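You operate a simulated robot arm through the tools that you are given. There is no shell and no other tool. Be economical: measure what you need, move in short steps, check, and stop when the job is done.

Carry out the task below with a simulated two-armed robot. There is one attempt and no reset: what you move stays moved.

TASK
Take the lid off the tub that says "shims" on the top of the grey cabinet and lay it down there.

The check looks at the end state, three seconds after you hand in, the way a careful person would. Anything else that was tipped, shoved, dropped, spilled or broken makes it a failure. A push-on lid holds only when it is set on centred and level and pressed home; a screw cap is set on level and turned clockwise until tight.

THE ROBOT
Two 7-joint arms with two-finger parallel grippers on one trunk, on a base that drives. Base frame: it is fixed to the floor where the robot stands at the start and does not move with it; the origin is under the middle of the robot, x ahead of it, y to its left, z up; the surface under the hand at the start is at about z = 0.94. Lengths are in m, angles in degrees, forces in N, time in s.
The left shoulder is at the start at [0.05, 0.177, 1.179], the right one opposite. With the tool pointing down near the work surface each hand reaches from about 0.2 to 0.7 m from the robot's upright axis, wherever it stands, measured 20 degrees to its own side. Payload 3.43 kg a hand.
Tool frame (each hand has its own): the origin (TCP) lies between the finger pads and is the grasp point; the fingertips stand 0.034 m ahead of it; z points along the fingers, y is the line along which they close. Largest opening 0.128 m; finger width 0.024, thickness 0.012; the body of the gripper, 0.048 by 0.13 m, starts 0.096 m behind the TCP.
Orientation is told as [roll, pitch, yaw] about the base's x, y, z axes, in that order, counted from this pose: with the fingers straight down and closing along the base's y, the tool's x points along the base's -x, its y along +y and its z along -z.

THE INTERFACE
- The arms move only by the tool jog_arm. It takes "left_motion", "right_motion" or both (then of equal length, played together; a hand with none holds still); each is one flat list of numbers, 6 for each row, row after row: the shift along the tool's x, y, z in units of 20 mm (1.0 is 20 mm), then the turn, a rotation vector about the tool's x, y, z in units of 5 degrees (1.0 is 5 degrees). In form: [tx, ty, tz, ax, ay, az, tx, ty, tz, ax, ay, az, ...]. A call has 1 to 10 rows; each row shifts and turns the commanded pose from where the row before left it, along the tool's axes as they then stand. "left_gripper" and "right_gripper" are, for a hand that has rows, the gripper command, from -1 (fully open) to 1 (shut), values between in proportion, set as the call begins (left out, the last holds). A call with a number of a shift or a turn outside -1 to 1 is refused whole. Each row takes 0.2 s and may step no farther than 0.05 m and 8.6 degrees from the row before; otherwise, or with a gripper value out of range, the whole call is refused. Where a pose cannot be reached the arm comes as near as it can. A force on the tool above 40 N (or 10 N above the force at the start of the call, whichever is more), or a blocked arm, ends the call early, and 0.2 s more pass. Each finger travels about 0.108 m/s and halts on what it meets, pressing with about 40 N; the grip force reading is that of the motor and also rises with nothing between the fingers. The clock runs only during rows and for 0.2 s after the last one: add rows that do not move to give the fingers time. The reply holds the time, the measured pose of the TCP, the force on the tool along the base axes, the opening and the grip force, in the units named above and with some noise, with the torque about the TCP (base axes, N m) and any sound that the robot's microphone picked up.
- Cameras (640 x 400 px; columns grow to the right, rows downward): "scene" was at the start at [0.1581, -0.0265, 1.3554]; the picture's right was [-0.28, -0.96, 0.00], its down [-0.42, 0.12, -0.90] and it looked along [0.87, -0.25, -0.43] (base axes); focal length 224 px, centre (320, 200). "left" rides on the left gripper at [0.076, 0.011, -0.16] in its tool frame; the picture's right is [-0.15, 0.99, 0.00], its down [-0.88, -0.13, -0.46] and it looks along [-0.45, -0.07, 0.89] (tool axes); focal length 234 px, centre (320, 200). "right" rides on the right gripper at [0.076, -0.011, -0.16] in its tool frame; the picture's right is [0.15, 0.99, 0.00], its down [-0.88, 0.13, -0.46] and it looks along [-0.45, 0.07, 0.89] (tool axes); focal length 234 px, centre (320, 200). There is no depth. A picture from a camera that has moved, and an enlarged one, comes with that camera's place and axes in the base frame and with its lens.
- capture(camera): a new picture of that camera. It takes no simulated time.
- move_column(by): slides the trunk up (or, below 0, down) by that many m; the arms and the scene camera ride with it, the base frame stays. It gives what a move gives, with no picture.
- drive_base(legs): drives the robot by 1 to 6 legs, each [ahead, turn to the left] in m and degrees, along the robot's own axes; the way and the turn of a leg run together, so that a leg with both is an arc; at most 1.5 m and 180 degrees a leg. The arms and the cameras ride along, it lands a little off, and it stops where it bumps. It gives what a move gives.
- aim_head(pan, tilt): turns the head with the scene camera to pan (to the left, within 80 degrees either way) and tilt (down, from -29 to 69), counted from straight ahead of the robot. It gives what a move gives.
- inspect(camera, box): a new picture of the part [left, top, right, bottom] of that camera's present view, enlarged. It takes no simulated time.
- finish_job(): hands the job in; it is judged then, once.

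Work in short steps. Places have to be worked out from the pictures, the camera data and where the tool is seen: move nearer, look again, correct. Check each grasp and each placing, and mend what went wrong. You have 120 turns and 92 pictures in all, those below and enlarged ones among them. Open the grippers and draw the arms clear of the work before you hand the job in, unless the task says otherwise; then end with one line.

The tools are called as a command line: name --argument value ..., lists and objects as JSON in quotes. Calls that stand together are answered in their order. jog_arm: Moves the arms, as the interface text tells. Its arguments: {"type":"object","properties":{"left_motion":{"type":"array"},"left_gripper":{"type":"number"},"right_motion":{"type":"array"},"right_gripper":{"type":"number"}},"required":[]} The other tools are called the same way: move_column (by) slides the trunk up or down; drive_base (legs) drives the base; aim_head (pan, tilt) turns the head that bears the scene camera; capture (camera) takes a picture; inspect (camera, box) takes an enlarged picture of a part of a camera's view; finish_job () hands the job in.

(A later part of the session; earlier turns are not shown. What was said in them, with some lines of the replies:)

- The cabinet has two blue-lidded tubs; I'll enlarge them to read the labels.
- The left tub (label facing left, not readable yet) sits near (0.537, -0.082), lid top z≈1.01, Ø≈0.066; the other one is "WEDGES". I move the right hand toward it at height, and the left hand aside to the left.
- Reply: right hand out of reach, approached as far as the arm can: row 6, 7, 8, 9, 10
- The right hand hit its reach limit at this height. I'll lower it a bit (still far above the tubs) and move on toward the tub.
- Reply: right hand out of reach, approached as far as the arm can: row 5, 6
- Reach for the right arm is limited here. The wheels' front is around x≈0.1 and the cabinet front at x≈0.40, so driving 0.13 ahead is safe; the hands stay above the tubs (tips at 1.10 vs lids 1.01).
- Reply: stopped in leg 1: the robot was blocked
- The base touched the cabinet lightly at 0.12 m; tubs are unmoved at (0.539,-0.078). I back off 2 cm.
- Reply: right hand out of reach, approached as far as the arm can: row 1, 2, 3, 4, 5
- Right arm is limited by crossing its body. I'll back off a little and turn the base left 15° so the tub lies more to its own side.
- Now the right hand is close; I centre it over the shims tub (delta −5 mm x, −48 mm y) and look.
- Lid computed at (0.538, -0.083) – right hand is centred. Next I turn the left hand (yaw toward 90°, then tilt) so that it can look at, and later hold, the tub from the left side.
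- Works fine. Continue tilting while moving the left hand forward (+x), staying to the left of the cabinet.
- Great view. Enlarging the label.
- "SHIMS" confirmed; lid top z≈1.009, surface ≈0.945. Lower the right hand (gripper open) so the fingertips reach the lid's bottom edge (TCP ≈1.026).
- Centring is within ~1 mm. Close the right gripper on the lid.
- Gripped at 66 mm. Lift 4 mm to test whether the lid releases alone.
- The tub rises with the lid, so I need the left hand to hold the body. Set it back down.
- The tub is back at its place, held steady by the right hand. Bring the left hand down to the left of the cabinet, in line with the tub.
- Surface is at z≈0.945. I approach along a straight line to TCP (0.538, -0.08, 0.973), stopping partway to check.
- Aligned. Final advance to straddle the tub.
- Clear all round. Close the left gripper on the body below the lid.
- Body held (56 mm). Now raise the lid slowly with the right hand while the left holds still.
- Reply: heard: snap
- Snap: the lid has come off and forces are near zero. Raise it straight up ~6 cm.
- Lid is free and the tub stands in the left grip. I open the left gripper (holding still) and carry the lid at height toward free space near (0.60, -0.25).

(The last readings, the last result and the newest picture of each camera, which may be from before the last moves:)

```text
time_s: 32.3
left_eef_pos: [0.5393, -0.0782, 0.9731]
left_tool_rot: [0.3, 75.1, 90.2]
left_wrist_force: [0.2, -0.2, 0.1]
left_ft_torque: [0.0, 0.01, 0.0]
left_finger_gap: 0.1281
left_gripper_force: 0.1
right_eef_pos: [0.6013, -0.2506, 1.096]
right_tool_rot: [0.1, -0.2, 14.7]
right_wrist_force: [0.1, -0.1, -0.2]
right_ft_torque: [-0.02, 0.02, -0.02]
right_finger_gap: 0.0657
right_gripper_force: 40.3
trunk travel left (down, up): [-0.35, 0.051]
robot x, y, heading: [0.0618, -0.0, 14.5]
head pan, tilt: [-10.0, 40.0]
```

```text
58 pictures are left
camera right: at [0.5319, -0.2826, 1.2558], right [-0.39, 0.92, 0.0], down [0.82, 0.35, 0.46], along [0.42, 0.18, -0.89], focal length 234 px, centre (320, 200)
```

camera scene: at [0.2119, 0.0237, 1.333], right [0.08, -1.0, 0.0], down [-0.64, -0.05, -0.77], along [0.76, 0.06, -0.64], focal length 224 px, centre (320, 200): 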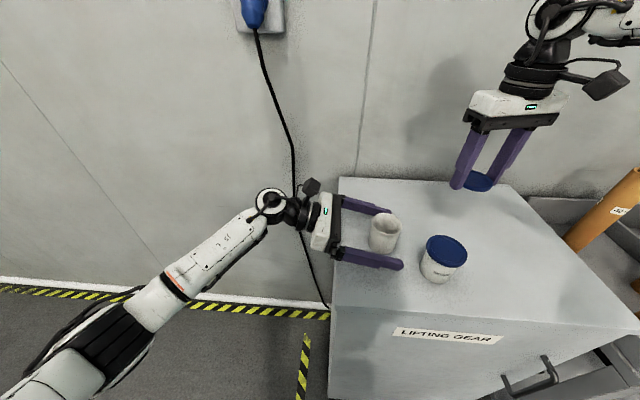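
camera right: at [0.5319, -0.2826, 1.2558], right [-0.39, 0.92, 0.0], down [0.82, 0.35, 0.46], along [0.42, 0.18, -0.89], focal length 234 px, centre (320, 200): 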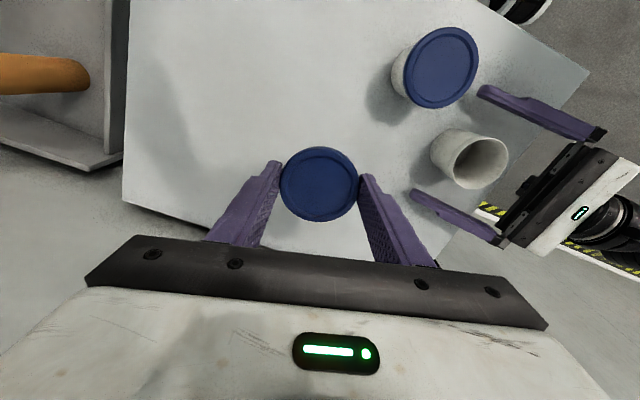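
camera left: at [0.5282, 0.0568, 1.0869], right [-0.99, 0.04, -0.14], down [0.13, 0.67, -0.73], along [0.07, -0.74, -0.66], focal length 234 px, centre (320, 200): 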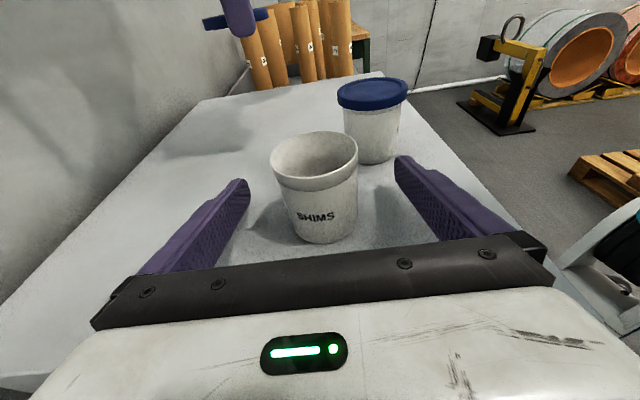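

The tub stands open and upright; lid hangs above a free spot. I lower the lid to just above the surface, while the left hand backs straight out.

jog_arm --left_motion '[-0.13, 0, -0.98, 0, 0, 0, -0.13, 0, -0.98, 0, 0, 0, -0.13, 0, -0.98, 0, 0, 0, -0.13, 0, -0.98, 0, 0, 0, -0.13, 0, -0.98, 0, 0, 0, -0.13, 0, -0.98, 0, 0, 0, -0.13, 0, -0.98, 0, 0, 0, -0.13, 0, -0.98, 0, 0, 0]' --right_motion '[0, 0, 0.8, 0, 0, 0, 0, 0, 0.8, 0, 0, 0, 0, 0, 0.8, 0, 0, 0, 0, 0, 0.8, 0, 0, 0, 0, 0, 0.8, 0, 0, 0, 0, 0, 0.8, 0, 0, 0, 0, 0, 0.5, 0, 0, 0, 0, 0, 0.3, 0, 0, 0]'

inspect --camera "scene" --box '[360, 140, 560, 290]'

capture --camera "left"

```text
time_s: 34.1
left_eef_pos: [0.5385, 0.077, 0.993]
left_tool_rot: [0.3, 75.2, 90.3]
left_wrist_force: [0.1, 0.5, 0.3]
left_ft_torque: [0.01, 0.0, -0.03]
left_finger_gap: 0.1278
left_gripper_force: 0.0
right_eef_pos: [0.6011, -0.2499, 0.9842]
right_tool_rot: [0.1, -0.1, 14.7]
right_wrist_force: [-0.3, 0.7, -0.9]
right_ft_torque: [-0.01, 0.01, -0.05]
right_finger_gap: 0.0657
right_gripper_force: 40.0
trunk travel left (down, up): [-0.35, 0.051]
robot x, y, heading: [0.0567, -0.0003, 14.7]
head pan, tilt: [-10.0, 40.0]
```

```text
2.67 times, centred on (460, 215) of scene
camera zoom: at [0.2119, 0.0241, 1.333], right [0.08, -1.0, 0.0], down [-0.64, -0.05, -0.77], along [0.76, 0.06, -0.64], focal length 597 px, centre (-53, 160)
```

zoom: 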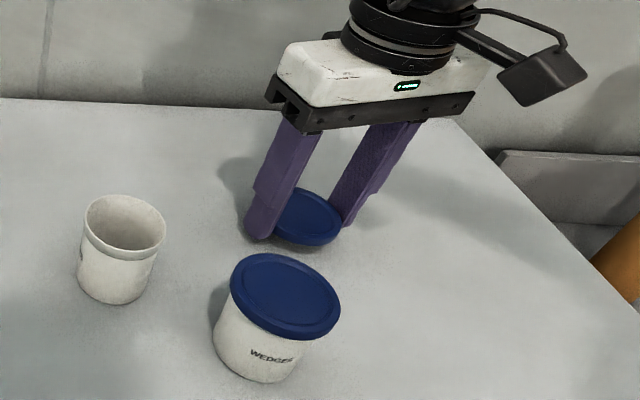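

```text
56 pictures are left
camera left: at [0.5274, 0.2124, 1.1067], right [-0.99, 0.04, -0.14], down [0.13, 0.67, -0.73], along [0.06, -0.75, -0.66], focal length 234 px, centre (320, 200)
```

left: 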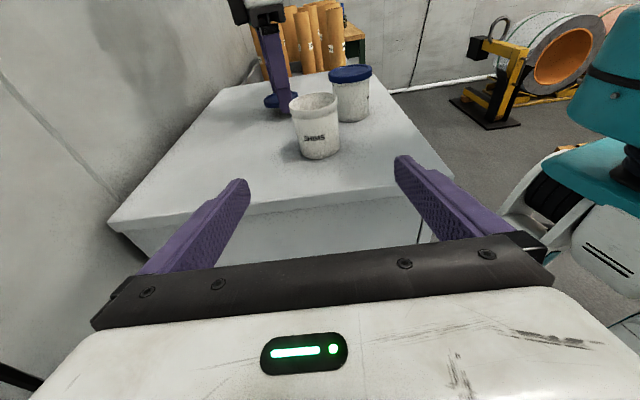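

Lower the last few millimetres until contact.

jog_arm --right_motion '[0, 0, 0.1, 0, 0, 0, 0, 0, 0.1, 0, 0, 0, 0, 0, 0.05, 0, 0, 0, 0, 0, 0, 0, 0, 0]'

inspect --camera "scene" --box '[420, 180, 500, 240]'

```text
time_s: 35.1
left_eef_pos: [0.5386, 0.078, 0.9923]
left_tool_rot: [0.3, 74.9, 90.3]
left_wrist_force: [0.3, -0.5, -0.2]
left_ft_torque: [0.01, -0.02, 0.01]
left_finger_gap: 0.1279
left_gripper_force: 0.1
right_eef_pos: [0.6007, -0.2495, 0.9782]
right_tool_rot: [0.1, -0.1, 14.7]
right_wrist_force: [-0.7, 0.0, -0.3]
right_ft_torque: [-0.01, 0.01, -0.03]
right_finger_gap: 0.0656
right_gripper_force: 39.8
trunk travel left (down, up): [-0.35, 0.051]
robot x, y, heading: [0.0559, 0.0016, 14.9]
head pan, tilt: [-10.0, 40.0]
```

```text
6.67 times, centred on (460, 210) of scene
camera zoom: at [0.2119, 0.0239, 1.333], right [0.08, -1.0, 0.0], down [-0.64, -0.05, -0.77], along [0.76, 0.06, -0.64], focal length 1492 px, centre (-613, 133)
```

zoom: 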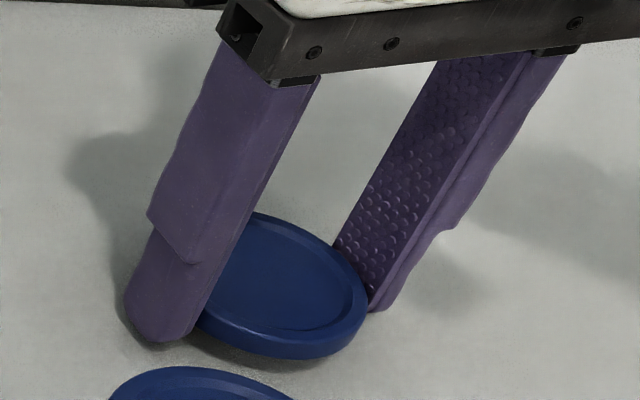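

No contact yet; a few more small steps down while watching the force.

jog_arm --right_motion '[0, 0, 0.1, 0, 0, 0, 0, 0, 0.05, 0, 0, 0, 0, 0, 0, 0, 0, 0]'

```text
time_s: 35.9
left_eef_pos: [0.5377, 0.077, 0.9931]
left_tool_rot: [0.3, 75.2, 90.3]
left_wrist_force: [-0.4, -0.5, -0.1]
left_ft_torque: [0.0, 0.0, 0.01]
left_finger_gap: 0.1278
left_gripper_force: 0.0
right_eef_pos: [0.6013, -0.2499, 0.9758]
right_tool_rot: [0.1, -0.1, 14.7]
right_wrist_force: [0.1, 1.2, 0.9]
right_ft_torque: [0.02, -0.01, -0.04]
right_finger_gap: 0.0657
right_gripper_force: 40.1
trunk travel left (down, up): [-0.35, 0.051]
robot x, y, heading: [0.0597, -0.0052, 14.8]
head pan, tilt: [-10.0, 40.0]
```

jog_arm --right_motion '[0, 0, 0.05, 0, 0, 0, 0, 0, 0.05, 0, 0, 0, 0, 0, 0, 0, 0, 0]'

inspect --camera "scene" --box '[420, 180, 500, 240]'

```text
time_s: 36.7
left_eef_pos: [0.5369, 0.0774, 0.993]
left_tool_rot: [0.2, 75.3, 90.2]
left_wrist_force: [-0.1, -0.6, -0.4]
left_ft_torque: [0.02, 0.0, 0.03]
left_finger_gap: 0.1279
left_gripper_force: 0.0
right_eef_pos: [0.6013, -0.2496, 0.9748]
right_tool_rot: [0.1, -0.2, 14.7]
right_wrist_force: [0.1, -0.1, 0.2]
right_ft_torque: [-0.02, -0.01, 0.01]
right_finger_gap: 0.0655
right_gripper_force: 39.9
trunk travel left (down, up): [-0.35, 0.051]
robot x, y, heading: [0.0615, 0.001, 14.7]
head pan, tilt: [-10.0, 40.0]
```

```text
6.67 times, centred on (460, 210) of scene
camera zoom: at [0.2119, 0.024, 1.3331], right [0.08, -1.0, 0.0], down [-0.64, -0.05, -0.77], along [0.76, 0.06, -0.64], focal length 1492 px, centre (-613, 133)
```

zoom: 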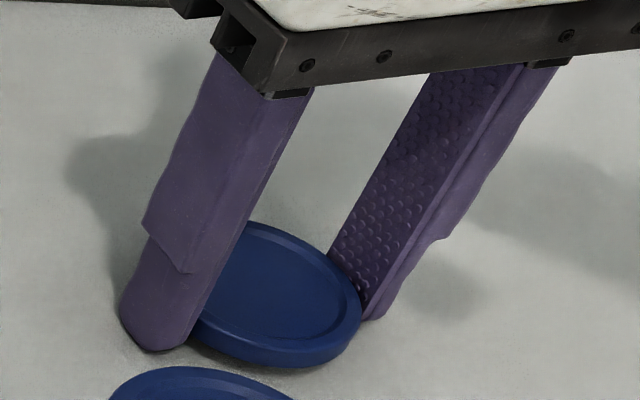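

Tips are ~0.941 and still free, so the surface is near 0.94. One more 2 mm step.

jog_arm --right_motion '[0, 0, 0.06, 0, 0, 0, 0, 0, 0.06, 0, 0, 0, 0, 0, 0, 0, 0, 0]'

```text
time_s: 37.5
left_eef_pos: [0.5364, 0.0775, 0.9927]
left_tool_rot: [-0.1, 75.2, 89.8]
left_wrist_force: [-0.6, -0.2, 0.5]
left_ft_torque: [-0.03, -0.02, -0.01]
left_finger_gap: 0.128
left_gripper_force: 0.0
right_eef_pos: [0.6009, -0.249, 0.975]
right_tool_rot: [0.0, -0.3, 14.6]
right_wrist_force: [-1.7, -2.8, 20.6]
right_ft_torque: [-0.58, 0.14, 0.0]
right_finger_gap: 0.0655
right_gripper_force: 40.1
trunk travel left (down, up): [-0.35, 0.051]
robot x, y, heading: [0.0597, 0.0014, 14.9]
head pan, tilt: [-10.0, 40.0]
```

Contact at z≈0.975. Ease up 1.5 mm, then open the right gripper.

jog_arm --right_motion '[0, 0, -0.1, 0, 0, 0, 0, 0, 0, 0, 0, 0]'

jog_arm --right_motion '[0, 0, 0, 0, 0, 0, 0, 0, 0, 0, 0, 0, 0, 0, 0, 0, 0, 0, 0, 0, 0, 0, 0, 0]' --right_gripper -1

inspect --camera "scene" --box '[360, 140, 560, 290]'

```text
time_s: 38.1
left_eef_pos: [0.5371, 0.0772, 0.9938]
left_tool_rot: [0.1, 75.3, 90.1]
left_wrist_force: [-0.4, 0.7, 0.0]
left_ft_torque: [0.05, -0.05, -0.01]
left_finger_gap: 0.1278
left_gripper_force: 0.0
right_eef_pos: [0.6018, -0.2505, 0.9741]
right_tool_rot: [0.1, -0.3, 14.7]
right_wrist_force: [0.8, -2.5, 13.4]
right_ft_torque: [-0.59, -0.01, -0.01]
right_finger_gap: 0.0659
right_gripper_force: 39.6
trunk travel left (down, up): [-0.35, 0.051]
robot x, y, heading: [0.062, 0.0021, 14.7]
head pan, tilt: [-10.0, 40.0]
```

```text
time_s: 39.1
left_eef_pos: [0.5381, 0.0778, 0.9942]
left_tool_rot: [0.1, 75.2, 90.0]
left_wrist_force: [-0.2, 0.3, -0.4]
left_ft_torque: [0.02, 0.01, 0.0]
left_finger_gap: 0.1278
left_gripper_force: 0.0
right_eef_pos: [0.6013, -0.2486, 0.9738]
right_tool_rot: [0.1, -0.1, 14.7]
right_wrist_force: [-0.6, 4.4, 8.7]
right_ft_torque: [-0.51, -0.02, 0.0]
right_finger_gap: 0.1258
right_gripper_force: 0.0
trunk travel left (down, up): [-0.35, 0.051]
robot x, y, heading: [0.0622, 0.0022, 14.6]
head pan, tilt: [-10.0, 40.0]
```

```text
2.67 times, centred on (460, 215) of scene
camera zoom: at [0.2109, 0.0248, 1.3332], right [0.08, -1.0, 0.0], down [-0.64, -0.05, -0.77], along [0.76, 0.06, -0.64], focal length 597 px, centre (-53, 160)
```

zoom: 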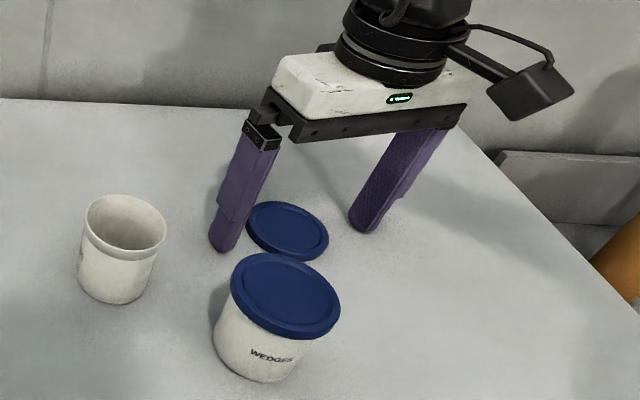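

The lid lies flat. Raise the right hand straight up and back the left hand away.

jog_arm --right_motion '[0, 0, -0.5, 0, 0, 0, 0, 0, -0.8, 0, 0, 0, 0, 0, -1, 0, 0, 0, 0, 0, -1, 0, 0, 0, 0, 0, -1, 0, 0, 0, 0, 0, -1, 0, 0, 0, 0, 0, -1, 0, 0, 0]' --left_motion '[0, 0, -1, 0, 0, 0, 0, 0, -1, 0, 0, 0, 0, 0, -1, 0, 0, 0, 0, 0, -1, 0, 0, 0, 0, 0, -1, 0, 0, 0, 0.5, 0, -1, 0, 0, 0, 0.5, 0, -1, 0, 0, 0]'

capture --camera "scene"

capture --camera "right"

```text
time_s: 40.7
left_eef_pos: [0.5381, 0.2061, 1.0496]
left_tool_rot: [0.2, 75.3, 90.0]
left_wrist_force: [0.5, 0.1, 0.2]
left_ft_torque: [0.0, -0.01, -0.02]
left_finger_gap: 0.128
left_gripper_force: 0.1
right_eef_pos: [0.6027, -0.2497, 1.0999]
right_tool_rot: [0.2, 0.0, 14.8]
right_wrist_force: [0.1, 0.7, -0.1]
right_ft_torque: [0.0, 0.0, 0.01]
right_finger_gap: 0.1281
right_gripper_force: 0.1
trunk travel left (down, up): [-0.35, 0.051]
robot x, y, heading: [0.0585, -0.0002, 14.7]
head pan, tilt: [-10.0, 40.0]
```

```text
52 pictures are left
camera scene: at [0.2117, 0.0241, 1.333], right [0.08, -1.0, 0.0], down [-0.64, -0.05, -0.77], along [0.76, 0.06, -0.64], focal length 224 px, centre (320, 200)
```

scene: 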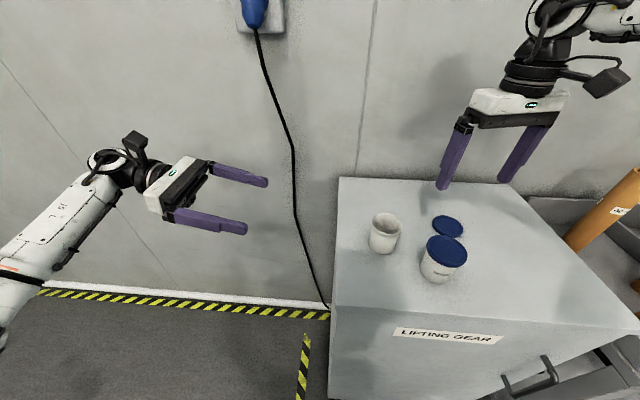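

```text
51 pictures are left
camera right: at [0.5321, -0.2813, 1.2585], right [-0.39, 0.92, 0.0], down [0.82, 0.35, 0.46], along [0.42, 0.18, -0.89], focal length 234 px, centre (320, 200)
```

right: 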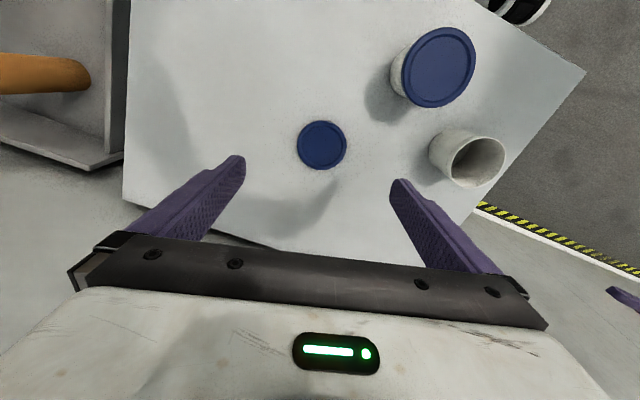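

The lid lies flat on the cabinet, both tubs stand upright, and both hands are open and clear. Handing in.

finish_job

```text
The job is handed in.
```

The lid is off the "shims" tub and lies flat on top of the grey cabinet. Both tubs are upright, and both hands are open and clear. On the way in, the base lightly touched the cabinet once, and nothing shifted.
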